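You operate a simulated robot arm through the tools that you are given. There is no shell and no other tool.

You run a simulated robot arm. Do the job below in one go: nothing can be reset, and whatever is moved stays where it is left.

JOB
Press the pin home in the yellow block and put the block back.
Fine: use the pin press; raise the ram before the press tray comes out. Where these are worked on the way, their far stop is far enough and under half their travel is too little: press tray.

Only the result counts: the job must be done as asked and must still hold three seconds after the hand-in. Knocking over, shifting, dropping, spilling or breaking anything else fails it.

ROBOT AND FRAMES
A 7-joint arm with a fingered hand, fixed in place. Base frame: the origin is at the foot of the arm, x ahead of it, y to its left, z up; the work surface is at about z = 0.853. Units: m, degrees, N and s.
With the tool pointing down near the work surface it reaches from about 0.36 to 0.7 m from the base axis. Its first joint turns from -69.0 to 172.0 degrees. Payload 3.2 kg.
Tool frame: the origin (TCP) lies between the finger pads and is the grasp point; the fingertips stand 0.026 m ahead of it; z points along the fingers, y is the line along which they close. Largest opening 0.088 m; the body of the gripper starts 0.03 m behind the TCP. The gripper is a hand of 5 fingers: y runs from the thumb to the fingers, the wrist lies at [-0.016, -0.108, -0.172] in the tool frame, and closing takes about 1.5 s.
Orientation is that of the tool frame in the base frame, as a unit quaternion [x, y, z, w]. With the fingers straight down and the wrist toward the robot, the tool's x, y and z point along [0, 1, 0], [1, 0, 0] and [0, 0, -1] of the base frame.

CONTROLS
- The arm moves only by the tool send_rows. Its argument "increments" is a list of rows, each an object (a shift or turn left out is 0, a gripper value left out holds the last) with "travel": the shift along the base's x, y, z in units of 500 mm (1.0 is 500 mm), a list of three; "dr": the turn, a rotation vector about the base's x, y, z in units of 120 degrees (1.0 is 120 degrees), a list of three. In form: [{"travel": [x, y, z], "dr": [rx, ry, rz]}, ...]. A call has 1 to 20 rows; each row is the pose to reach, as a shift and turn from the pose commanded when the call began. "gripper" is the finger opening in m, from 0 to 0.088, set as the call begins (left out, the last holds). A call with a number of a shift or a turn outside -1 to 1 is refused whole. Rows are played at 5 a second. More than 0.05 m and 8.6 degrees between two rows, or a gripper value outside its range, and nothing of the call is played. Where a pose cannot be reached the arm comes as near as it can. A force on the tool above 60 N (or 10 N above the force at the start of the call, whichever is more), or a blocked arm, ends the call early, and 0.2 s more pass. Each finger travels about 0.072 m/s and halts on what it meets, pressing with about 28 N; the grip force reading is that of the motor and also rises with nothing between the fingers. The clock runs only during rows and for 0.2 s after the last one: add rows that repeat a pose to give the fingers time. It gives the time, the measured TCP pose, the force on the tool (base axes), the opening and the grip force at its end, in the units of the frame above (readings bear some noise), with the torque about the TCP (base axes, N m) and any sound that the robot's microphone picked up.
- Cameras (640 x 400 px; columns grow to the right, rows downward): "scene" is fixed at [0.2191, -0.6612, 1.6002]; the picture's right is [0.80, -0.60, 0.00], its down [-0.41, -0.54, -0.73] and it looks along [0.44, 0.58, -0.68] (base axes); focal length 314 px, centre (320, 200). "wrist" rides on the gripper at [0.067, -0.097, -0.117] in the tool frame; the picture's right is [-0.71, 0.33, -0.62], its down [-0.65, -0.65, 0.39] and it looks along [-0.28, 0.68, 0.68] (tool axes); focal length 234 px, centre (320, 200). There is no depth. A picture from a camera that has moved, and an enlarged one, comes with that camera's place and axes in the base frame and with its lens. The place of the scene camera against the robot may be out by one fixed shift of up to 0.018 m in any direction.
- grab_frame(camera): a new picture of that camera. It takes no simulated time.
- move_column(by): slides the trunk up (or, below 0, down) by that many m; the arm rides with it, the base frame stays. It gives what a move gives, with no picture.
- set_fingers(index, middle, ring, little, thumb_bend, thumb_turn): sets how far each is bent, from 0 (flat) to 100 (curled in); at 30 the hand is open as for a grip, at 70 the pads meet at the TCP. One left out holds its place. A second passes; each finger stops where it meets its share of the squeeze, and holds until it gets a number again. A gripper value or a shape takes the hand back. It gives what a move gives, with no picture; readings hold the bend of each and the force on index, middle, ring, little, thumb and palm. thumb_turn goes from beside the hand (0) to across from the fingers (100), as for a grip.
- grasp_type(shape): the hand has 5 fingers and takes this shape, open, in about a second: jaw (thumb against the fingers, like two jaws); tri (thumb and two fingers); tip (a fingertip pinch); poke (one finger out to press); point (the index stretched); flat (the hand flat); cup (the hand cupped); fist (a fist). The gripper value then closes the fingers along that shape, each until it touches; the sizes above hold for jaw. It gives what a move gives, with no picture.
- zoom(camera, box): a new picture of the part [left, top, right, bottom] of that camera's present view, enlarged. It takes no simulated time.
- finish_job(): hands the job in; it is judged then, once.

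Places have to be worked out from the pictures, the camera data and where the tool is seen. Open the gripper and draw the arm clear of the work before you hand the job in, unless the task says otherwise.

The tools are called as a command line: name --argument value ..., lists and objects as JSON in quotes. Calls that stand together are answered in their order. send_rows: Moves the arm, as the interface text tells. Its arguments: {"type":"object","properties":{"increments":{"type":"array","items":{"type":"object","properties":{"travel":{"type":"array","items":{"type":"number"}},"dr":{"type":"array","items":{"type":"number"}}}}},"gripper":{"type":"number"}},"required":["increments"]} The other tools are called the same way: move_column (by) slides the trunk up or down; grasp_type (shape) gives the hand a shape; set_fingers (index, middle, ring, little, thumb_bend, thumb_turn) moves the fingers one by one; grab_frame (camera) takes a picture; zoom (camera, box) takes an enlarged picture of a part of a camera's view; finish_job () hands the job in.

At the start:

```text
time_s: 0.0
ee_pos: [0.5397, -0.07, 1.1432]
orientation: [0.707, 0.707, -0.001, 0.0]
force: [0.0, 0.0, -0.3]
moment: [-0.03, 0.0, 0.0]
grip_width: 0.0878
finger_force: 0.1
shape: jaw
bend: [30.0, 30.0, 30.0, 30.0, 30.0, 97.0]
finger forces: [0.0, 0.0, 0.1, 0.0, 0.0, 0.0]
trunk travel left (down, up): [-0.75, 0.09]
```

scene: 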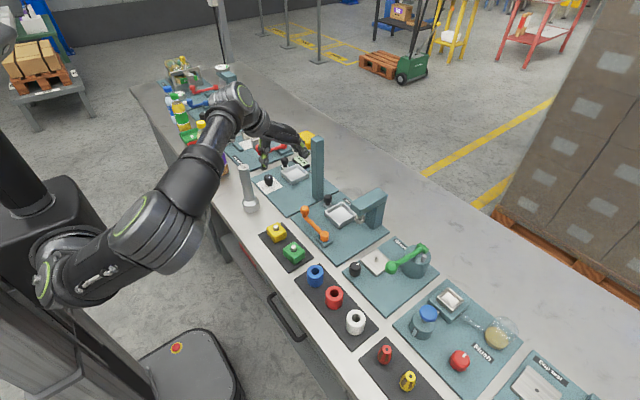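
wrist: 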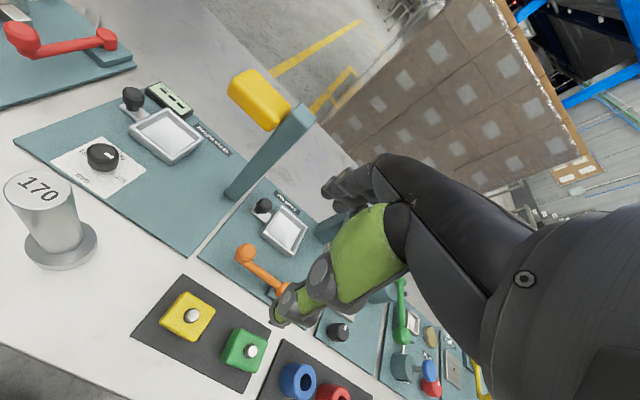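

I'll look more closely at the bench, to find the pin press, the yellow block and the labels.

zoom --camera "scene" --box '[230, 130, 430, 290]'

zoom --camera "scene" --box '[330, 220, 570, 400]'

zoom --camera "wrist" --box '[120, 60, 400, 400]'

zoom --camera "scene" --box '[130, 40, 330, 200]'

```text
2.50 times, centred on (330, 210) of scene
camera zoom: at [0.2191, -0.6612, 1.6002], right [0.8, -0.6, 0.0], down [-0.41, -0.54, -0.73], along [0.44, 0.58, -0.68], focal length 784 px, centre (295, 175)
```

zoom: 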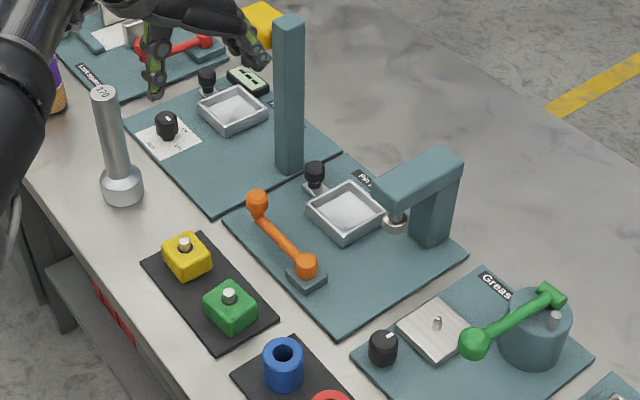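

```text
2.22 times, centred on (450, 310) of scene
camera zoom: at [0.2191, -0.6612, 1.6002], right [0.8, -0.6, 0.0], down [-0.41, -0.54, -0.73], along [0.44, 0.58, -0.68], focal length 697 px, centre (31, -44)
```

zoom: 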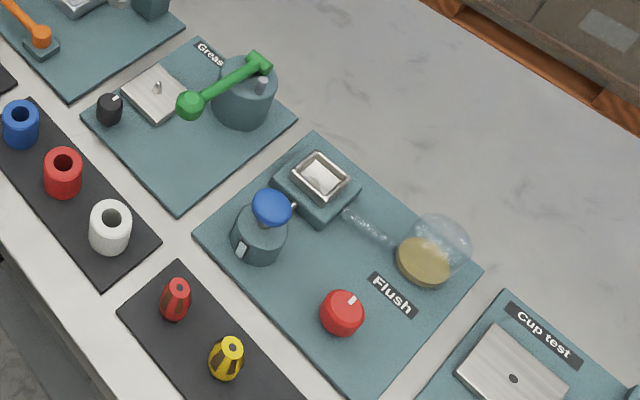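

```text
1.18 times, centred on (260, 230) of wrist
camera zoom: at [0.4431, -0.0027, 1.2607], right [0.33, -0.71, 0.62], down [-0.65, -0.65, -0.39], along [0.68, -0.28, -0.68], focal length 276 px, centre (391, 165)
```

zoom: 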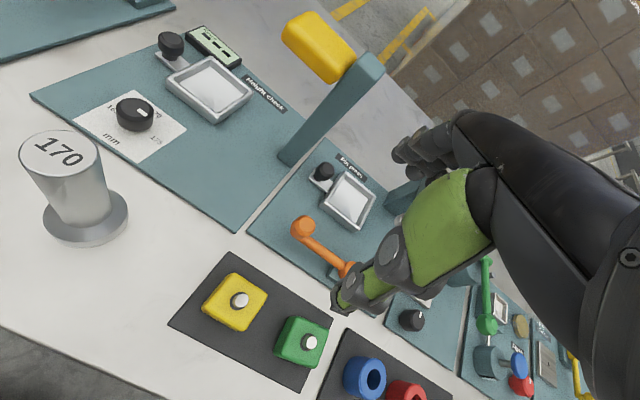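

```text
2.50 times, centred on (230, 120) of scene
camera zoom: at [0.2191, -0.6612, 1.6002], right [0.8, -0.6, 0.0], down [-0.41, -0.54, -0.73], along [0.44, 0.58, -0.68], focal length 784 px, centre (545, 400)
```

zoom: 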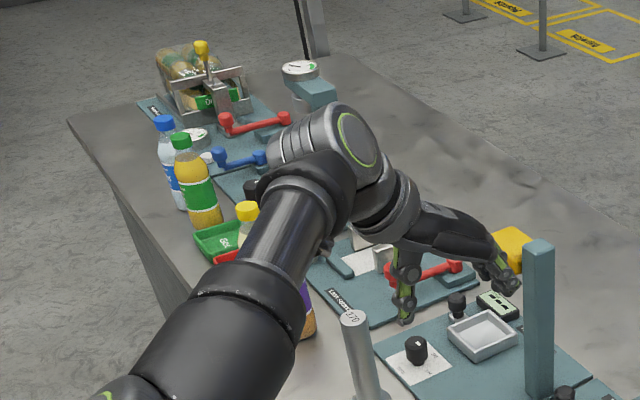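

The scene view shows the yellow block on a black mat at about (0.495, -0.07), with the press tray and its black knob near (0.70, -0.125). I'll zoom in further on the press, lever and blocks.

zoom --camera "scene" --box '[295, 170, 395, 250]'

zoom --camera "wrist" --box '[210, 180, 330, 310]'

zoom --camera "scene" --box '[250, 210, 320, 280]'

zoom --camera "wrist" --box '[130, 270, 280, 390]'

```text
5.00 times, centred on (345, 210) of scene
camera zoom: at [0.2191, -0.6612, 1.6002], right [0.8, -0.6, 0.0], down [-0.41, -0.54, -0.73], along [0.44, 0.58, -0.68], focal length 1568 px, centre (195, 150)
```

zoom: 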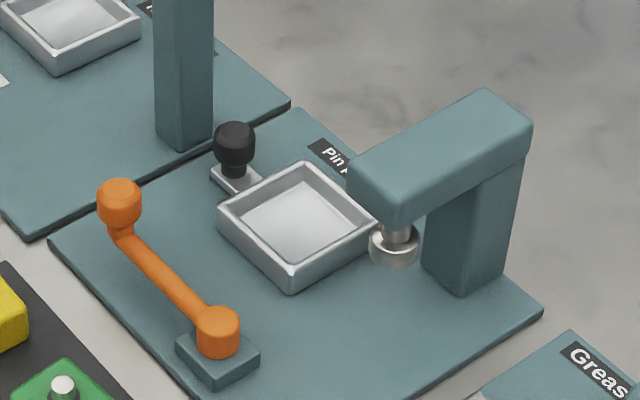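

```text
3.08 times, centred on (270, 245) of wrist
camera zoom: at [0.4431, -0.0027, 1.2607], right [0.33, -0.71, 0.62], down [-0.65, -0.65, -0.39], along [0.68, -0.28, -0.68], focal length 720 px, centre (474, 62)
```

zoom: 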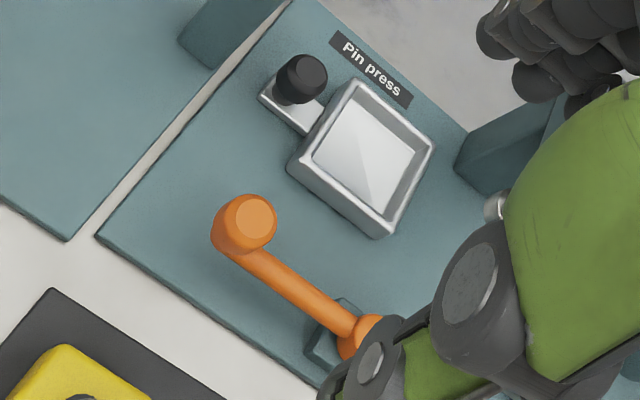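

```text
5.71 times, centred on (285, 245) of scene
camera zoom: at [0.2191, -0.6612, 1.6002], right [0.8, -0.6, 0.0], down [-0.41, -0.54, -0.73], along [0.44, 0.58, -0.68], focal length 1792 px, centre (520, -57)
```

zoom: 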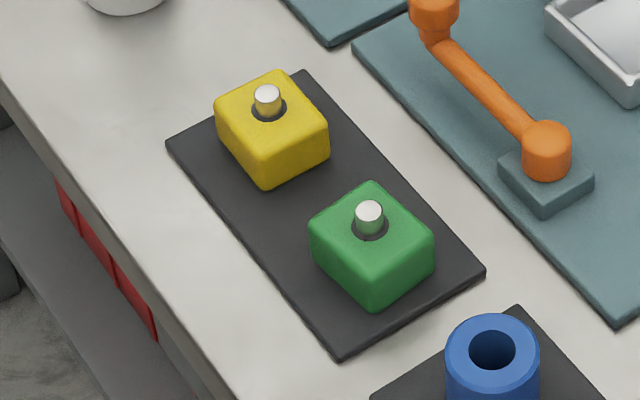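

```text
3.33 times, centred on (205, 330) of wrist
camera zoom: at [0.4431, -0.0027, 1.2607], right [0.33, -0.71, 0.62], down [-0.65, -0.65, -0.39], along [0.68, -0.28, -0.68], focal length 781 px, centre (703, -233)
```

zoom: 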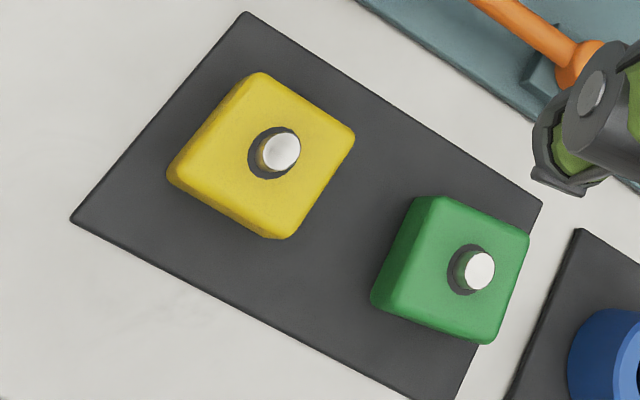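

Zooming re-renders sharply. The press has a tray with a knob that slides along y, and a crank-like orange lever. I'll shift the arm to -y at a safe height to get a second, stereo viewpoint from the wrist camera.

send_rows --increments '[{"travel": [0, -0.06, 0]}, {"travel": [0, -0.12, 0]}, {"travel": [0, -0.18, 0]}, {"travel": [0, -0.24, 0]}, {"travel": [0, -0.24, 0]}]' --gripper 0.088

grab_frame --camera "wrist"

grab_frame --camera "scene"

```text
time_s: 1.2
ee_pos: [0.5395, -0.1906, 1.1431]
orientation: [0.706, 0.708, 0.0, 0.0]
force: [0.6, 0.5, -0.2]
moment: [-0.01, 0.03, -0.03]
grip_width: 0.0876
finger_force: 0.1
shape: jaw
bend: [30.0, 30.0, 30.0, 30.0, 30.0, 97.0]
finger forces: [0.0, 0.0, 0.1, 0.0, 0.0, 0.0]
trunk travel left (down, up): [-0.75, 0.09]
```

```text
taken
camera wrist: at [0.4432, -0.1234, 1.2602], right [0.33, -0.71, 0.62], down [-0.65, -0.65, -0.39], along [0.68, -0.28, -0.68], focal length 234 px, centre (320, 200)
```

wrist: 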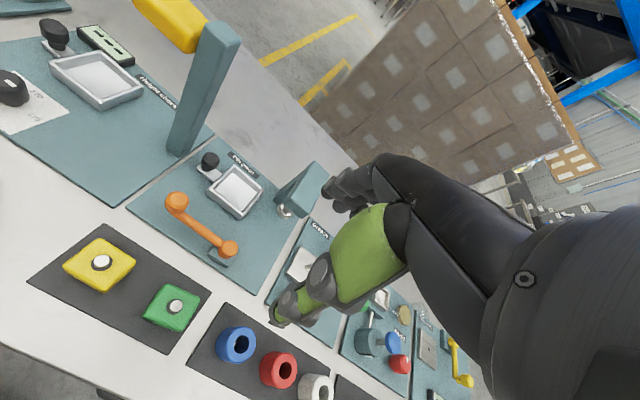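

```text
taken
```

scene: 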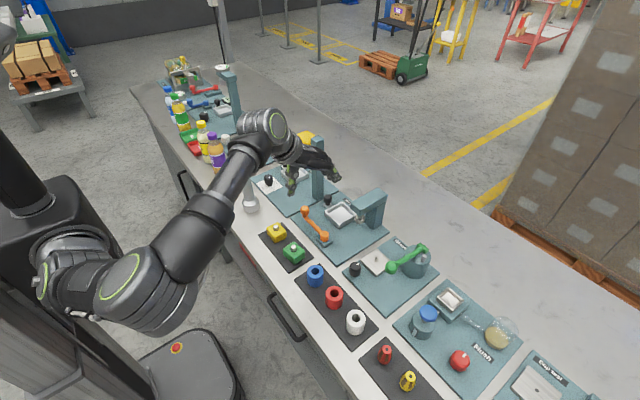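

Now the whole press is in view. I'll zoom in on it and on the blocks.

zoom --camera "wrist" --box '[150, 130, 330, 280]'

zoom --camera "wrist" --box '[30, 220, 220, 350]'

```text
2.67 times, centred on (240, 205) of wrist
camera zoom: at [0.4432, -0.1234, 1.2602], right [0.33, -0.71, 0.62], down [-0.65, -0.65, -0.39], along [0.68, -0.28, -0.68], focal length 624 px, centre (533, 187)
```

zoom: 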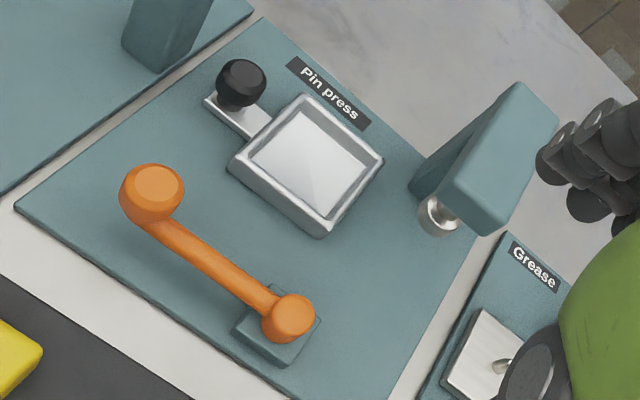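

```text
3.08 times, centred on (125, 285) of wrist
camera zoom: at [0.4432, -0.1234, 1.2602], right [0.33, -0.71, 0.62], down [-0.65, -0.65, -0.39], along [0.68, -0.28, -0.68], focal length 720 px, centre (920, -62)
```

zoom: 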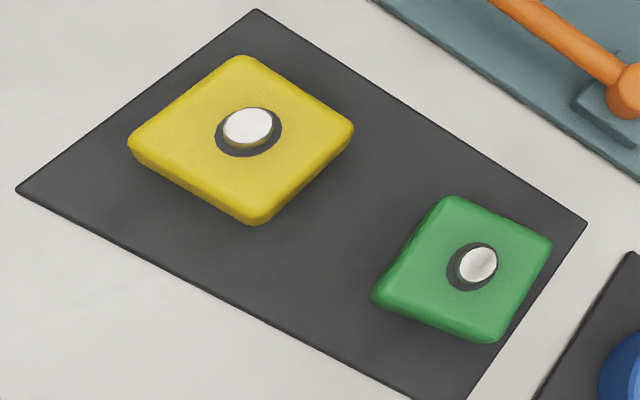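

Stereo between the two wrist views puts the yellow block at about (0.4955, -0.068) with its top near 0.89. The lever pivot is at (0.598, -0.175), its knob at (0.598, -0.075), the tray centre at (0.698, -0.124) and the ram near (0.70, -0.21). Next I'll check how the hand looks in jaw shape.

zoom --camera "scene" --box '[230, 100, 370, 220]'

send_rows --increments '[{"travel": [-0.03, 0.06, -0.03]}, {"travel": [-0.06, 0.12, -0.06]}, {"travel": [-0.088, 0.18, -0.1]}, {"travel": [-0.088, 0.245, -0.16]}, {"travel": [-0.088, 0.245, -0.22]}, {"travel": [-0.088, 0.245, -0.28]}, {"travel": [-0.088, 0.245, -0.28]}]' --gripper 0.088

zoom --camera "scene" --box '[210, 130, 350, 280]'

grab_frame --camera "wrist"

```text
3.33 times, centred on (300, 160) of scene
camera zoom: at [0.2191, -0.6612, 1.6002], right [0.8, -0.6, 0.0], down [-0.41, -0.54, -0.73], along [0.44, 0.58, -0.68], focal length 1045 px, centre (387, 333)
```

zoom: 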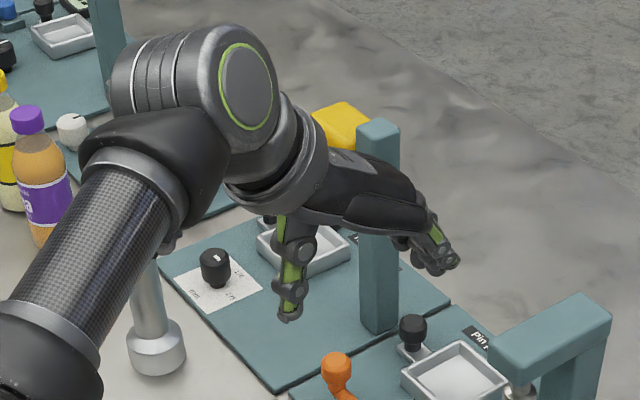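

```text
time_s: 2.8
ee_pos: [0.4952, -0.0686, 1.0031]
orientation: [0.707, 0.707, 0.0, 0.0]
force: [0.6, -0.6, -0.5]
moment: [0.01, 0.0, -0.01]
grip_width: 0.0877
finger_force: 0.2
shape: jaw
bend: [30.0, 30.0, 30.0, 30.0, 30.0, 97.0]
finger forces: [0.0, 0.0, 0.0, 0.1, 0.0, 0.0]
trunk travel left (down, up): [-0.75, 0.09]
```

```text
2.67 times, centred on (280, 205) of scene
camera zoom: at [0.2191, -0.6612, 1.6002], right [0.8, -0.6, 0.0], down [-0.41, -0.54, -0.73], along [0.44, 0.58, -0.68], focal length 836 px, centre (427, 187)
```

zoom: 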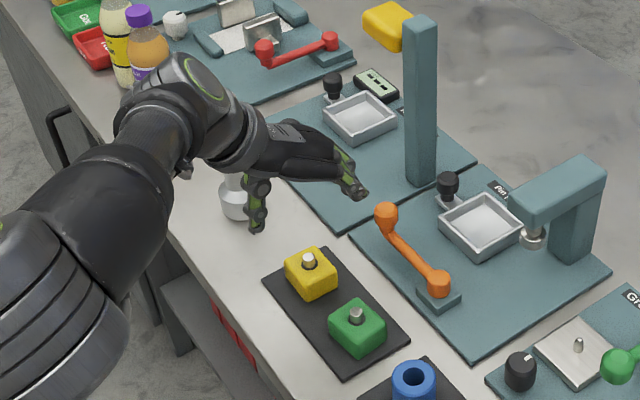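

```text
taken
camera wrist: at [0.3991, -0.0021, 1.119], right [0.33, -0.71, 0.62], down [-0.65, -0.65, -0.39], along [0.68, -0.28, -0.68], focal length 234 px, centre (320, 200)
```

wrist: 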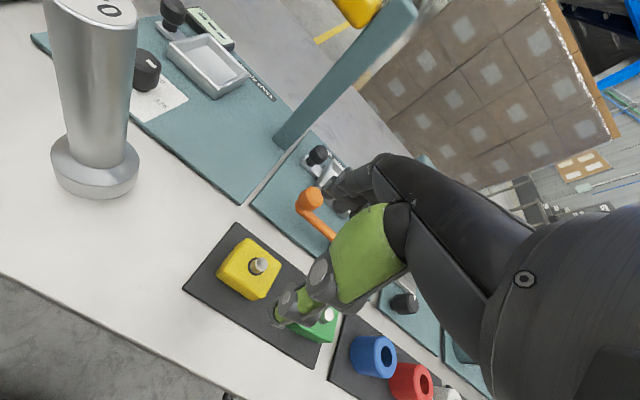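

The hand is over the block with its fingers spread ±x. I'll close to about 0.068 m so the fingers stay clear of the lever knob, and descend part of the way.

send_rows --increments '[{"travel": [0, 0, 0]}, {"travel": [0, 0, -0.05]}, {"travel": [0, 0, -0.1]}, {"travel": [0, 0, -0.14]}, {"travel": [0, 0, -0.14]}]' --gripper 0.066

zoom --camera "scene" --box '[230, 170, 340, 270]'

grab_frame --camera "wrist"

```text
time_s: 4.0
ee_pos: [0.4961, -0.067, 0.9304]
orientation: [0.707, 0.707, 0.0, 0.0]
force: [-0.2, -0.1, 0.7]
moment: [0.01, -0.01, 0.0]
grip_width: 0.0664
finger_force: 0.3
shape: jaw
bend: [39.0, 34.0, 27.0, 38.0, 8.0, 98.0]
finger forces: [0.1, 0.0, 0.0, 0.1, 0.0, 0.1]
trunk travel left (down, up): [-0.75, 0.09]
```

```text
4.00 times, centred on (285, 220) of scene
camera zoom: at [0.2191, -0.6612, 1.6002], right [0.8, -0.6, 0.0], down [-0.41, -0.54, -0.73], along [0.44, 0.58, -0.68], focal length 1254 px, centre (460, 120)
```

zoom: 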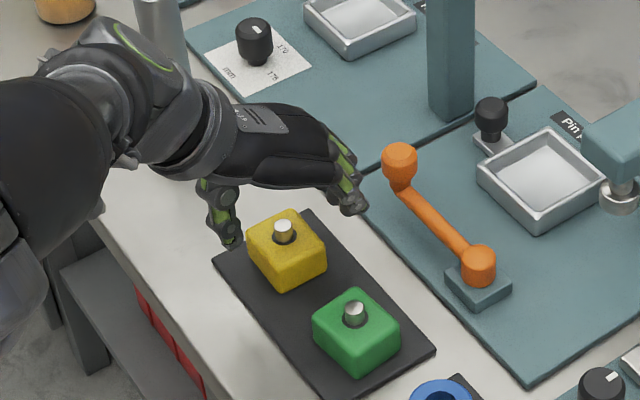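

```text
taken
camera wrist: at [0.4001, -0.0003, 1.0484], right [0.33, -0.71, 0.62], down [-0.65, -0.65, -0.39], along [0.68, -0.28, -0.68], focal length 234 px, centre (320, 200)
```

wrist: 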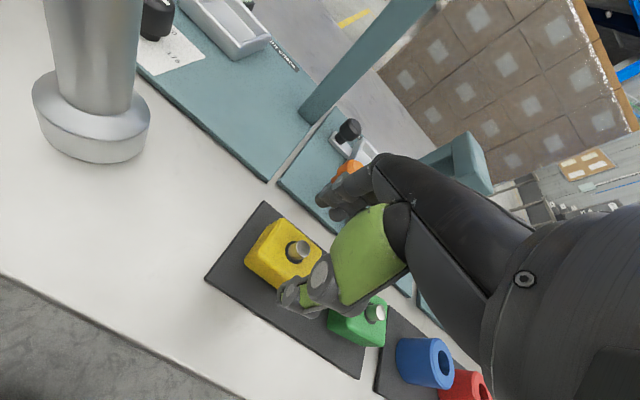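

The thumb sits on the near side at about x=0.46 and the fingers are beyond the block, centred in y. I'll descend to a TCP z of about 0.897, so the fingertips stay above the block's lower third, and look again.

send_rows --increments '[{"travel": [0, 0, -0.035]}, {"travel": [0, 0, -0.068]}, {"travel": [0, 0, -0.068]}]'

zoom --camera "scene" --box '[240, 190, 320, 270]'

zoom --camera "wrist" --box '[200, 140, 420, 340]'

```text
time_s: 4.8
ee_pos: [0.4948, -0.0672, 0.8989]
orientation: [0.707, 0.707, 0.0, 0.0]
force: [0.7, -0.2, 1.4]
moment: [0.01, -0.03, 0.02]
grip_width: 0.0664
finger_force: 0.1
shape: jaw
bend: [39.0, 34.0, 27.0, 38.0, 8.0, 98.0]
finger forces: [0.1, 0.1, 0.0, 0.1, 0.1, 0.1]
trunk travel left (down, up): [-0.75, 0.09]
```

```text
5.00 times, centred on (280, 230) of scene
camera zoom: at [0.2191, -0.6612, 1.6002], right [0.8, -0.6, 0.0], down [-0.41, -0.54, -0.73], along [0.44, 0.58, -0.68], focal length 1568 px, centre (520, 50)
```

zoom: 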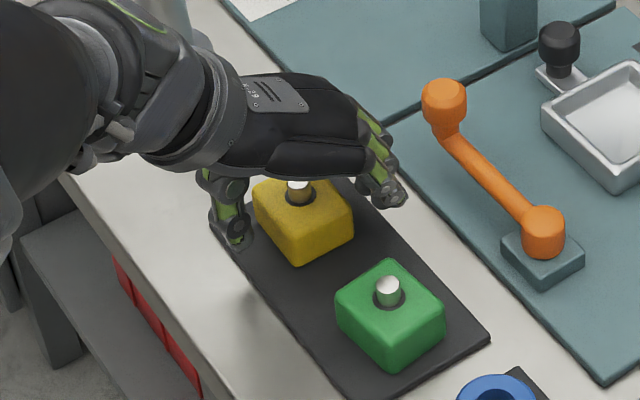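

```text
2.00 times, centred on (310, 240) of wrist
camera zoom: at [0.3985, -0.0009, 1.0157], right [0.33, -0.71, 0.62], down [-0.65, -0.65, -0.39], along [0.68, -0.28, -0.68], focal length 468 px, centre (340, 120)
```

zoom: 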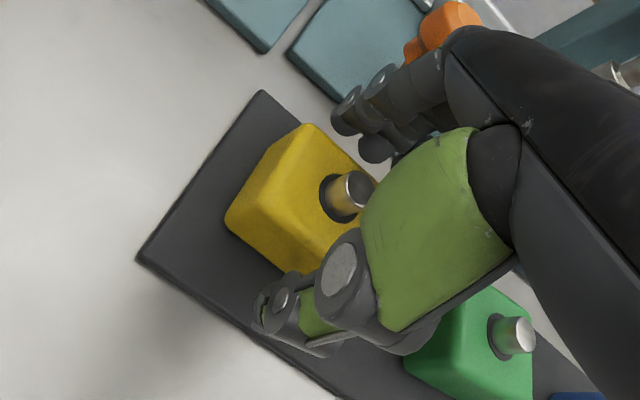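

The block lies between thumb and fingers. I'll close on it.

send_rows --increments '[{"travel": [0, 0, 0]}, {"travel": [0, 0, 0]}, {"travel": [0, 0, 0]}, {"travel": [0, 0, 0]}, {"travel": [0, 0, 0]}, {"travel": [0, 0, 0]}, {"travel": [0, 0, 0]}]' --gripper 0.03

zoom --camera "scene" --box '[240, 190, 320, 270]'

zoom --camera "wrist" --box '[200, 140, 420, 340]'

```text
time_s: 6.4
ee_pos: [0.4952, -0.0672, 0.8987]
orientation: [0.708, 0.707, 0.0, 0.0]
force: [-0.1, 0.1, 0.2]
moment: [-0.01, -0.02, -0.03]
grip_width: 0.039
finger_force: 28.0
shape: jaw
bend: [51.0, 45.0, 73.0, 56.0, 37.0, 100.0]
finger forces: [14.1, 7.9, 4.2, 0.0, 24.8, 0.0]
trunk travel left (down, up): [-0.75, 0.09]
```

```text
5.00 times, centred on (280, 230) of scene
camera zoom: at [0.2191, -0.6612, 1.6002], right [0.8, -0.6, 0.0], down [-0.41, -0.54, -0.73], along [0.44, 0.58, -0.68], focal length 1568 px, centre (520, 50)
```

zoom: 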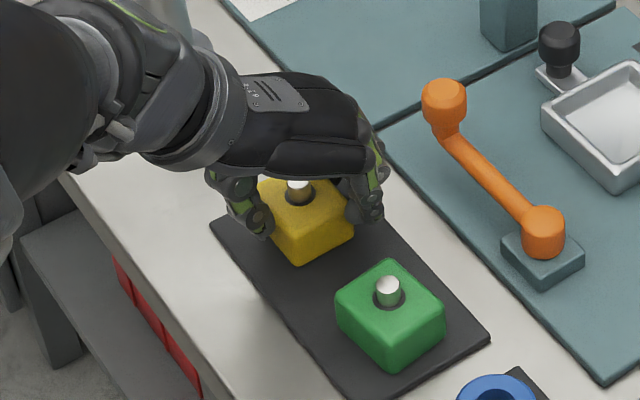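

```text
2.00 times, centred on (310, 240) of wrist
camera zoom: at [0.3987, -0.0008, 1.0159], right [0.33, -0.71, 0.62], down [-0.65, -0.65, -0.39], along [0.68, -0.28, -0.68], focal length 468 px, centre (340, 120)
```

zoom: 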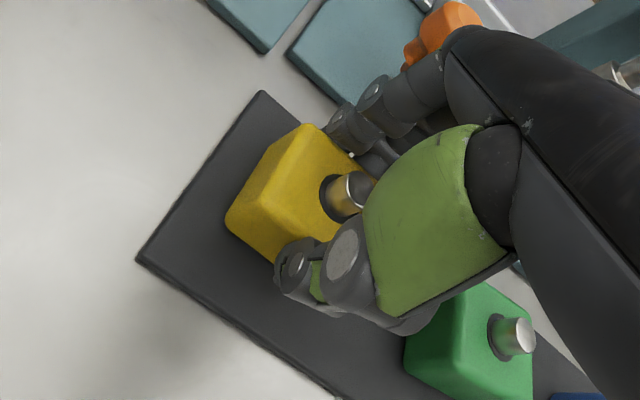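

The grip is firm at 25 N on the thumb, and the block hasn't moved. I'll lift straight up and check.

send_rows --increments '[{"travel": [0, 0, 0.02]}, {"travel": [0, 0, 0.06]}, {"travel": [0, 0, 0.12]}, {"travel": [0, 0, 0.18]}, {"travel": [0, 0, 0.22]}, {"travel": [0, 0, 0.22]}]'

zoom --camera "scene" --box '[230, 130, 350, 270]'

zoom --camera "wrist" --box '[200, 140, 420, 340]'

```text
time_s: 7.8
ee_pos: [0.4971, -0.0669, 1.0085]
orientation: [0.707, 0.707, 0.0, 0.001]
force: [0.0, -0.2, -1.5]
moment: [0.0, -0.04, 0.0]
grip_width: 0.0386
finger_force: 28.2
shape: jaw
bend: [51.0, 45.0, 73.0, 56.0, 37.0, 100.0]
finger forces: [14.0, 7.8, 4.1, 0.1, 24.8, 0.0]
trunk travel left (down, up): [-0.75, 0.09]
```

```text
2.86 times, centred on (290, 200) of scene
camera zoom: at [0.2191, -0.6612, 1.6002], right [0.8, -0.6, 0.0], down [-0.41, -0.54, -0.73], along [0.44, 0.58, -0.68], focal length 896 px, centre (406, 200)
```

zoom: 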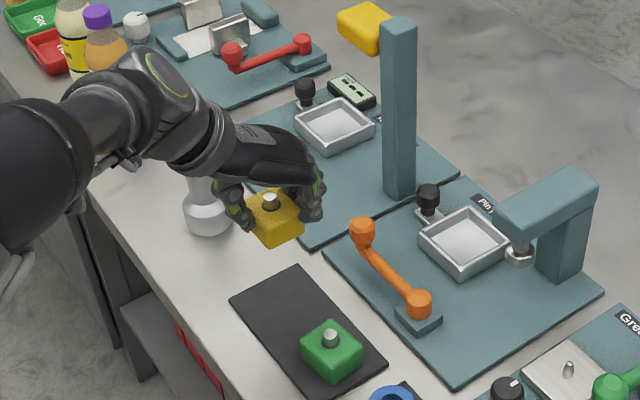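

```text
2.00 times, centred on (310, 240) of wrist
camera zoom: at [0.401, -0.0006, 1.1262], right [0.33, -0.71, 0.62], down [-0.65, -0.65, -0.39], along [0.68, -0.28, -0.68], focal length 468 px, centre (340, 120)
```

zoom: 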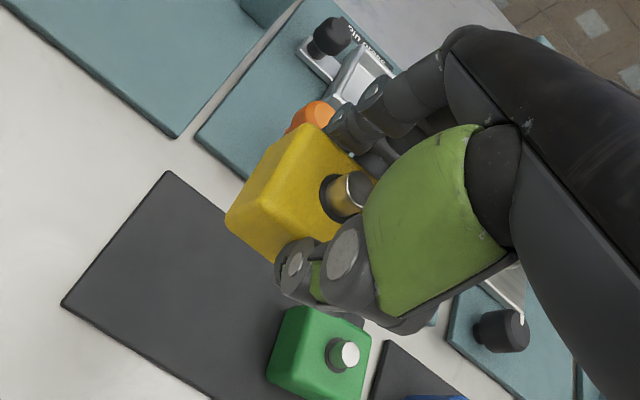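

The block is held squarely. I'll carry it over the tray at z ≈ 1.0 and check the position reached.

send_rows --increments '[{"travel": [0.06, -0.03, 0]}, {"travel": [0.12, -0.06, 0]}, {"travel": [0.18, -0.09, 0]}, {"travel": [0.24, -0.114, 0]}, {"travel": [0.3, -0.114, 0]}, {"travel": [0.36, -0.114, 0]}, {"travel": [0.406, -0.114, 0]}, {"travel": [0.406, -0.114, 0]}]'

zoom --camera "scene" --box '[280, 130, 400, 250]'

grab_frame --camera "wrist"

```text
time_s: 9.6
ee_pos: [0.6976, -0.1229, 1.0105]
orientation: [0.707, 0.707, 0.0, -0.001]
force: [0.6, 0.4, -0.6]
moment: [0.02, -0.02, 0.0]
grip_width: 0.0389
finger_force: 28.5
shape: jaw
bend: [51.0, 45.0, 73.0, 56.0, 38.0, 100.0]
finger forces: [14.1, 7.7, 4.0, 0.0, 24.7, 0.1]
trunk travel left (down, up): [-0.75, 0.09]
```

```text
3.33 times, centred on (340, 190) of scene
camera zoom: at [0.2191, -0.6612, 1.6002], right [0.8, -0.6, 0.0], down [-0.41, -0.54, -0.73], along [0.44, 0.58, -0.68], focal length 1045 px, centre (253, 233)
```

zoom: 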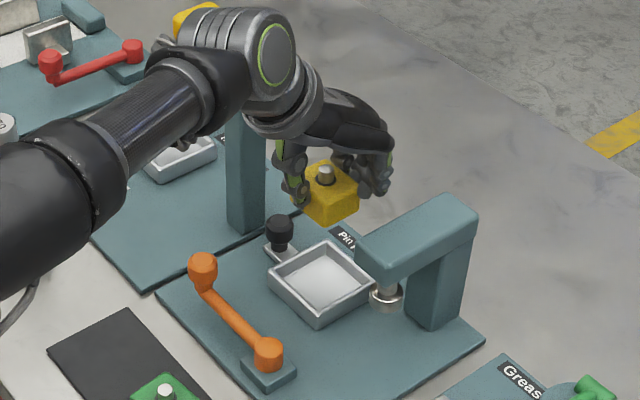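

```text
taken
camera wrist: at [0.602, -0.057, 1.1272], right [0.33, -0.71, 0.62], down [-0.65, -0.65, -0.39], along [0.68, -0.28, -0.68], focal length 234 px, centre (320, 200)
```

wrist: 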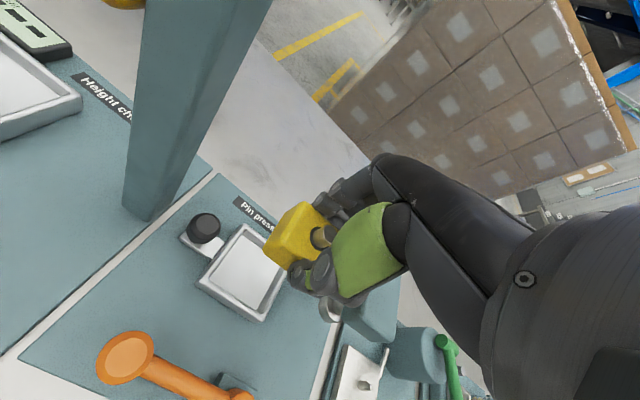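

The pose was reached. I'll zoom the wrist view on the tray from this closer viewpoint to refine its position.

zoom --camera "wrist" --box '[170, 180, 350, 340]'

zoom --camera "scene" --box '[320, 160, 390, 235]'

```text
2.50 times, centred on (260, 260) of wrist
camera zoom: at [0.602, -0.057, 1.1272], right [0.33, -0.71, 0.62], down [-0.65, -0.65, -0.39], along [0.68, -0.28, -0.68], focal length 585 px, centre (470, 50)
```

zoom: 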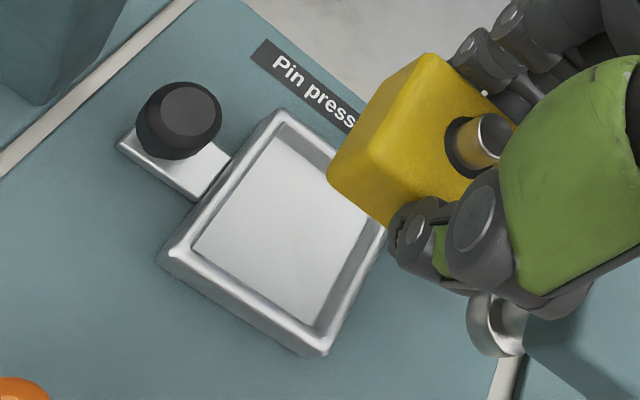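

```text
5.33 times, centred on (355, 198) of scene
camera zoom: at [0.2191, -0.6612, 1.6002], right [0.8, -0.6, 0.0], down [-0.41, -0.54, -0.73], along [0.44, 0.58, -0.68], focal length 1672 px, centre (133, 213)
```

zoom: 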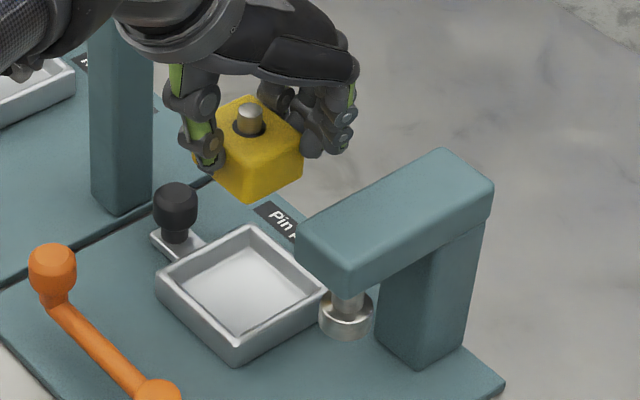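

The tray centre refines to about (0.703, -0.126), and the pin-top check on the wrist camera agrees to within 1 mm. I'll align and lower to just above the rim.

send_rows --increments '[{"travel": [0.011, -0.005, 0]}, {"travel": [0.011, -0.005, -0.06]}, {"travel": [0.011, -0.005, -0.12]}, {"travel": [0.011, -0.005, -0.16]}, {"travel": [0.011, -0.005, -0.16]}]'

zoom --camera "scene" --box '[310, 160, 390, 235]'

zoom --camera "wrist" --box '[200, 160, 380, 320]'

```text
time_s: 10.8
ee_pos: [0.7042, -0.1267, 0.9299]
orientation: [0.707, 0.707, 0.001, -0.001]
force: [-0.1, -0.4, -0.3]
moment: [0.04, -0.04, -0.02]
grip_width: 0.0389
finger_force: 28.3
shape: jaw
bend: [51.0, 45.0, 73.0, 56.0, 38.0, 100.0]
finger forces: [14.2, 7.6, 4.2, 0.0, 24.8, 0.1]
trunk travel left (down, up): [-0.75, 0.09]
```

```text
5.33 times, centred on (350, 198) of scene
camera zoom: at [0.2191, -0.6612, 1.6002], right [0.8, -0.6, 0.0], down [-0.41, -0.54, -0.73], along [0.44, 0.58, -0.68], focal length 1672 px, centre (160, 213)
```

zoom: 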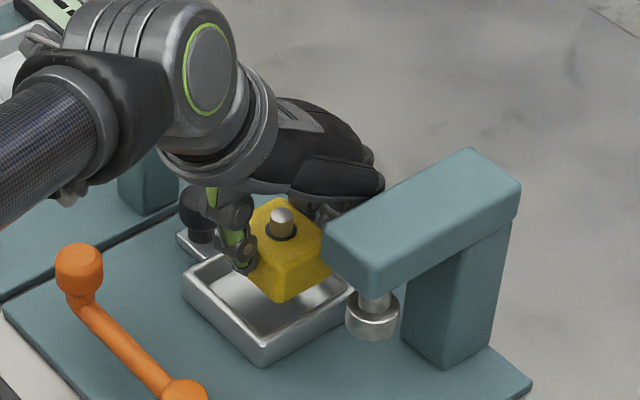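

```text
2.50 times, centred on (290, 240) of wrist
camera zoom: at [0.6082, -0.0599, 1.0471], right [0.33, -0.71, 0.62], down [-0.65, -0.65, -0.39], along [0.68, -0.28, -0.68], focal length 585 px, centre (395, 100)
```

zoom: 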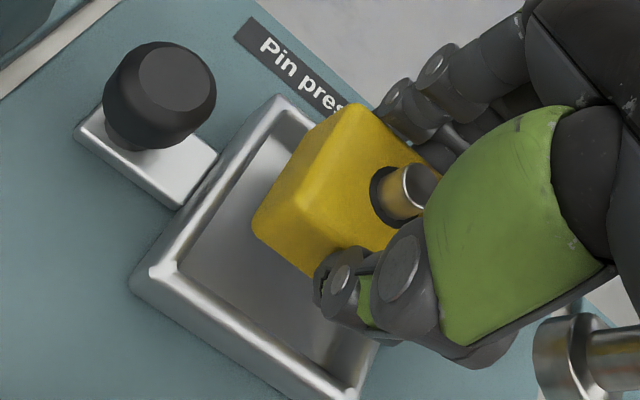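

The block is centred over the tray pocket, with x matching to within 1 mm. I'll lower in small steps and watch the force.

send_rows --increments '[{"travel": [0, 0, -0.012]}, {"travel": [0, 0, -0.024]}, {"travel": [0, 0, -0.03]}, {"travel": [0, 0, -0.03]}]'

zoom --camera "scene" --box '[310, 160, 390, 235]'

zoom --camera "wrist" --box '[200, 160, 380, 320]'

```text
time_s: 11.8
ee_pos: [0.7048, -0.1254, 0.9142]
orientation: [0.707, 0.707, 0.0, 0.0]
force: [0.6, 0.8, 0.0]
moment: [0.0, -0.01, 0.0]
grip_width: 0.039
finger_force: 27.8
shape: jaw
bend: [51.0, 45.0, 73.0, 56.0, 38.0, 100.0]
finger forces: [14.1, 7.7, 4.2, 0.0, 24.7, 0.0]
trunk travel left (down, up): [-0.75, 0.09]
```

```text
5.33 times, centred on (350, 198) of scene
camera zoom: at [0.2191, -0.6612, 1.6002], right [0.8, -0.6, 0.0], down [-0.41, -0.54, -0.73], along [0.44, 0.58, -0.68], focal length 1672 px, centre (160, 213)
```

zoom: 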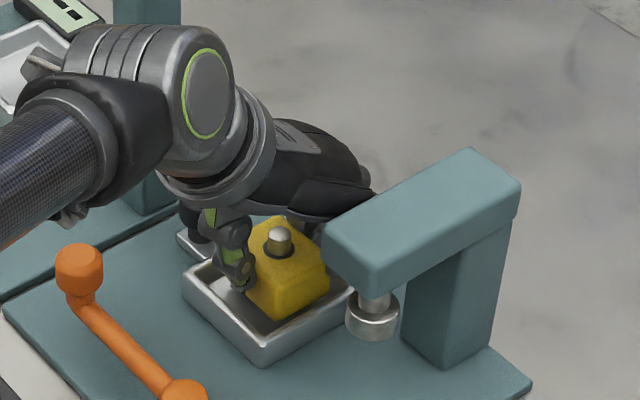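

```text
2.50 times, centred on (290, 240) of wrist
camera zoom: at [0.6082, -0.0593, 1.0317], right [0.33, -0.71, 0.62], down [-0.65, -0.65, -0.39], along [0.68, -0.28, -0.68], focal length 585 px, centre (395, 100)
```

zoom: 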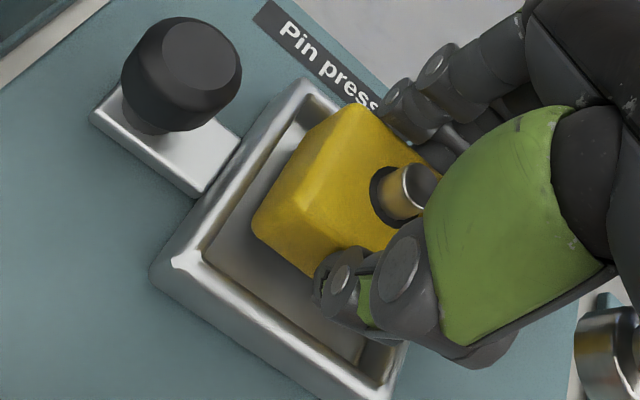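

There is no contact yet. I'll go on down in finer steps.

send_rows --increments '[{"travel": [0, 0, -0.004]}, {"travel": [0, 0, -0.008]}, {"travel": [0, 0, -0.008]}]'

zoom --camera "wrist" --box '[200, 160, 380, 320]'

```text
time_s: 12.6
ee_pos: [0.7026, -0.1254, 0.9111]
orientation: [0.707, 0.707, 0.0, 0.0]
force: [0.1, 0.6, -1.2]
moment: [0.02, 0.03, 0.0]
grip_width: 0.0387
finger_force: 27.7
shape: jaw
bend: [51.0, 45.0, 73.0, 56.0, 38.0, 100.0]
finger forces: [14.1, 7.7, 4.1, 0.0, 24.7, 0.0]
trunk travel left (down, up): [-0.75, 0.09]
```

```text
2.50 times, centred on (290, 240) of wrist
camera zoom: at [0.6077, -0.0587, 1.0276], right [0.33, -0.71, 0.62], down [-0.65, -0.65, -0.39], along [0.68, -0.28, -0.68], focal length 585 px, centre (395, 100)
```

zoom: 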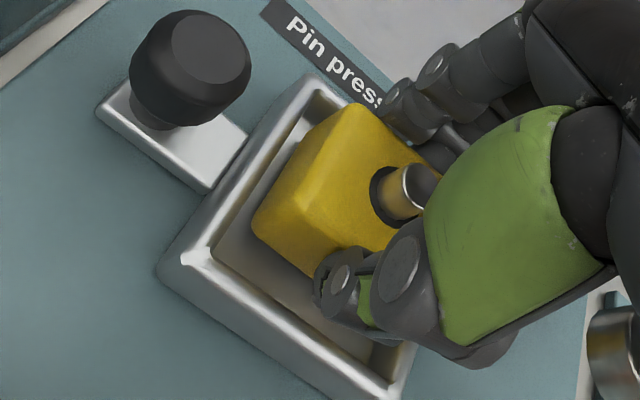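

send_rows --increments '[{"travel": [0, 0, -0.004]}, {"travel": [0, 0, -0.008]}, {"travel": [0, 0, -0.008]}]'

zoom --camera "wrist" --box '[200, 160, 380, 320]'

zoom --camera "scene" --box '[310, 160, 390, 235]'

```text
time_s: 13.4
ee_pos: [0.7041, -0.1257, 0.9077]
orientation: [0.707, 0.707, 0.0, 0.0]
force: [-0.4, -0.2, 1.0]
moment: [-0.05, -0.04, 0.03]
grip_width: 0.0389
finger_force: 27.9
shape: jaw
bend: [51.0, 45.0, 73.0, 56.0, 37.0, 100.0]
finger forces: [14.0, 11.1, 4.3, 0.0, 25.5, 0.0]
trunk travel left (down, up): [-0.75, 0.09]
```

```text
2.50 times, centred on (290, 240) of wrist
camera zoom: at [0.6075, -0.0588, 1.0244], right [0.33, -0.71, 0.62], down [-0.65, -0.65, -0.39], along [0.68, -0.28, -0.68], focal length 585 px, centre (395, 100)
```

zoom: 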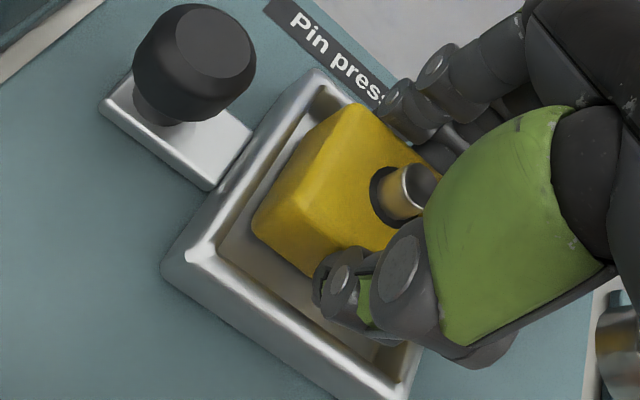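

```text
5.33 times, centred on (350, 198) of scene
camera zoom: at [0.2191, -0.6612, 1.6002], right [0.8, -0.6, 0.0], down [-0.41, -0.54, -0.73], along [0.44, 0.58, -0.68], focal length 1672 px, centre (160, 213)
```

zoom: 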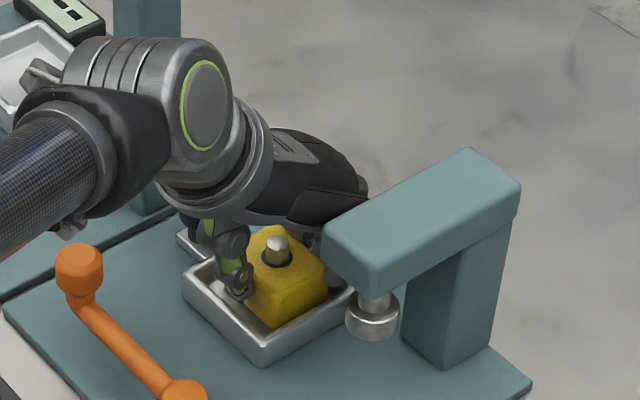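

A finger force shifted slightly, which may be the first light contact. I'll go another 2 mm and read again.

send_rows --increments '[{"travel": [0, 0, -0.002]}, {"travel": [0, 0, -0.004]}, {"travel": [0, 0, -0.004]}]'

zoom --camera "wrist" --box '[200, 160, 380, 320]'

```text
time_s: 14.2
ee_pos: [0.7025, -0.1245, 0.9061]
orientation: [0.707, 0.707, 0.002, 0.002]
force: [2.6, 0.5, 11.1]
moment: [-0.07, -0.09, 0.03]
grip_width: 0.0392
finger_force: 28.2
shape: jaw
bend: [51.0, 44.0, 73.0, 56.0, 37.0, 100.0]
finger forces: [16.4, 12.4, 4.8, 0.0, 26.0, 0.1]
trunk travel left (down, up): [-0.75, 0.09]
```

```text
2.50 times, centred on (290, 240) of wrist
camera zoom: at [0.6063, -0.0591, 1.0234], right [0.33, -0.71, 0.62], down [-0.65, -0.65, -0.39], along [0.68, -0.28, -0.68], focal length 585 px, centre (395, 100)
```

zoom: 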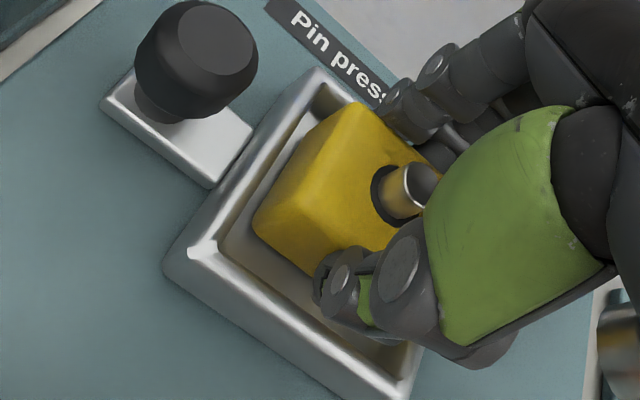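

The contact is 11 N upward with the block seated in the pocket. I'll relieve 1 mm and open the fingers moderately.

send_rows --increments '[{"travel": [0, 0, 0.002]}, {"travel": [0, 0, 0.002]}]'

send_rows --increments '[{"travel": [0, 0, 0]}, {"travel": [0, 0, 0]}, {"travel": [0, 0, 0]}, {"travel": [0, 0, 0]}]' --gripper 0.06

zoom --camera "wrist" --box '[200, 160, 380, 320]'

zoom --camera "scene" --box '[310, 160, 390, 235]'

```text
time_s: 14.8
ee_pos: [0.7028, -0.1265, 0.9073]
orientation: [0.707, 0.707, 0.001, 0.001]
force: [4.1, 0.8, 11.6]
moment: [-0.01, -0.12, 0.04]
grip_width: 0.0389
finger_force: 27.7
shape: jaw
bend: [51.0, 44.0, 73.0, 56.0, 37.0, 100.0]
finger forces: [17.3, 10.5, 5.1, 0.0, 26.0, 0.0]
trunk travel left (down, up): [-0.75, 0.09]
```

```text
time_s: 15.8
ee_pos: [0.7015, -0.1247, 0.907]
orientation: [0.707, 0.707, 0.0, 0.0]
force: [-1.0, 1.5, 9.0]
moment: [-0.05, -0.02, -0.06]
grip_width: 0.0511
finger_force: 0.1
shape: jaw
bend: [42.0, 41.0, 71.0, 41.0, 0.0, 100.0]
finger forces: [0.1, 7.9, 0.0, 0.0, 7.4, 0.0]
trunk travel left (down, up): [-0.75, 0.09]
```

```text
2.50 times, centred on (290, 240) of wrist
camera zoom: at [0.6055, -0.059, 1.0229], right [0.33, -0.71, 0.62], down [-0.65, -0.65, -0.39], along [0.68, -0.28, -0.68], focal length 585 px, centre (395, 100)
```

zoom: 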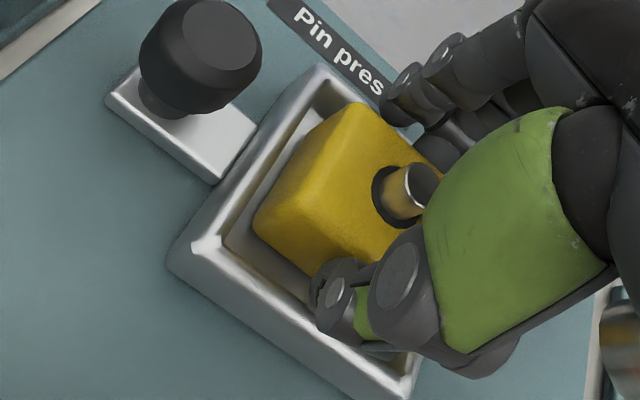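

```text
5.33 times, centred on (350, 198) of scene
camera zoom: at [0.2191, -0.6612, 1.6002], right [0.8, -0.6, 0.0], down [-0.41, -0.54, -0.73], along [0.44, 0.58, -0.68], focal length 1672 px, centre (160, 213)
```

zoom: 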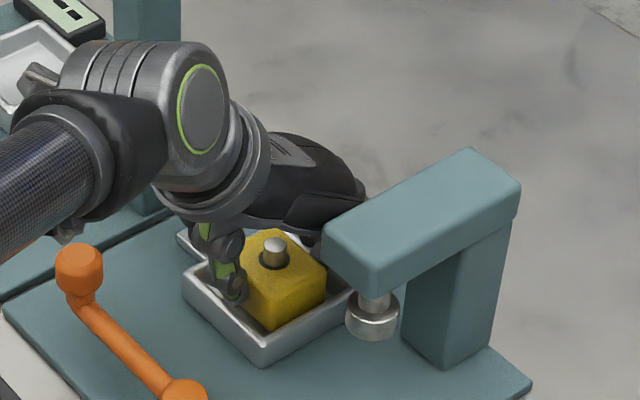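

The thumb is against the inside of the near rim and some 9 N remains, probably a finger on the rim. I'll lift a little and check that the block stays down.

send_rows --increments '[{"travel": [0, 0, 0.006]}, {"travel": [0, 0, 0.012]}, {"travel": [0, 0, 0.016]}, {"travel": [0, 0, 0.016]}]'

zoom --camera "wrist" --box '[200, 160, 380, 320]'

zoom --camera "scene" --box '[310, 160, 390, 235]'

```text
time_s: 16.8
ee_pos: [0.7041, -0.1257, 0.9129]
orientation: [0.707, 0.707, 0.0, -0.002]
force: [-1.0, -0.6, 0.3]
moment: [0.01, 0.03, 0.0]
grip_width: 0.0596
finger_force: 0.1
shape: jaw
bend: [42.0, 36.0, 71.0, 41.0, 7.0, 99.0]
finger forces: [0.0, 0.1, 0.1, 0.0, 0.1, 0.0]
trunk travel left (down, up): [-0.75, 0.09]
```

```text
2.50 times, centred on (290, 240) of wrist
camera zoom: at [0.6078, -0.0595, 1.0299], right [0.33, -0.71, 0.62], down [-0.65, -0.65, -0.39], along [0.68, -0.28, -0.68], focal length 585 px, centre (395, 100)
```

zoom: 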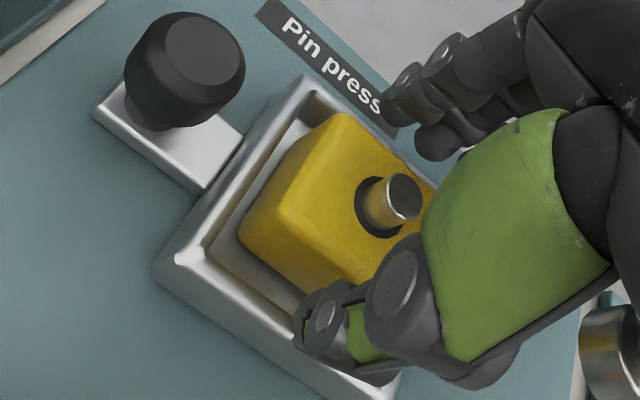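

```text
5.33 times, centred on (350, 198) of scene
camera zoom: at [0.2191, -0.6612, 1.6002], right [0.8, -0.6, 0.0], down [-0.41, -0.54, -0.73], along [0.44, 0.58, -0.68], focal length 1672 px, centre (160, 213)
```

zoom: 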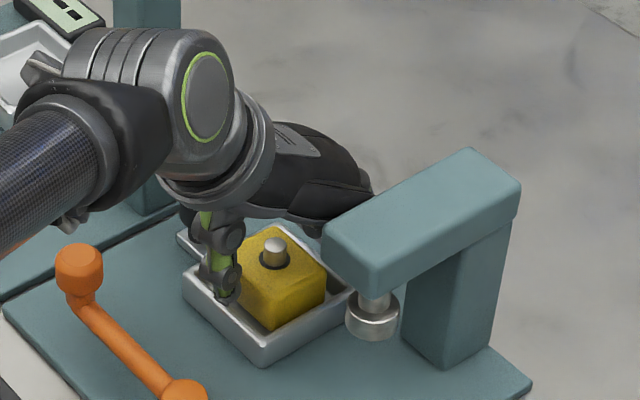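

The block stays seated in the tray and the fingers are free. I'll open wider and rise clear.

send_rows --increments '[{"travel": [0, 0, 0.02]}, {"travel": [0, 0, 0.06]}, {"travel": [0, 0, 0.12]}, {"travel": [0, 0, 0.2]}, {"travel": [0, 0, 0.28]}, {"travel": [0, 0, 0.28]}]' --gripper 0.08

grab_frame --camera "wrist"

zoom --camera "scene" --box '[280, 110, 410, 250]'

```text
time_s: 18.2
ee_pos: [0.7039, -0.1268, 1.0525]
orientation: [0.707, 0.707, 0.0, -0.001]
force: [0.4, -0.2, 0.4]
moment: [-0.02, -0.04, 0.03]
grip_width: 0.0796
finger_force: 0.1
shape: jaw
bend: [33.0, 31.0, 32.0, 33.0, 14.0, 98.0]
finger forces: [0.1, 0.1, 0.0, 0.1, 0.0, 0.0]
trunk travel left (down, up): [-0.75, 0.09]
```

```text
taken
camera wrist: at [0.6088, -0.0602, 1.1701], right [0.33, -0.71, 0.62], down [-0.65, -0.65, -0.39], along [0.68, -0.28, -0.68], focal length 234 px, centre (320, 200)
```

wrist: 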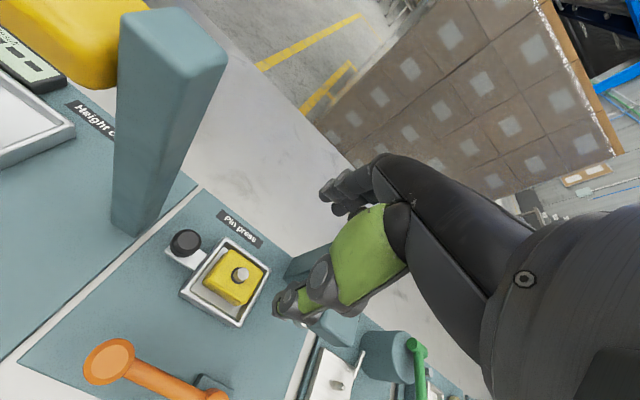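

```text
2.86 times, centred on (345, 180) of scene
camera zoom: at [0.2191, -0.6612, 1.6002], right [0.8, -0.6, 0.0], down [-0.41, -0.54, -0.73], along [0.44, 0.58, -0.68], focal length 896 px, centre (249, 257)
```

zoom: 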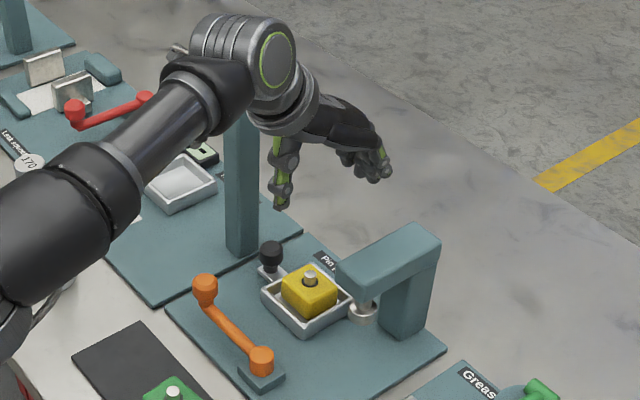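

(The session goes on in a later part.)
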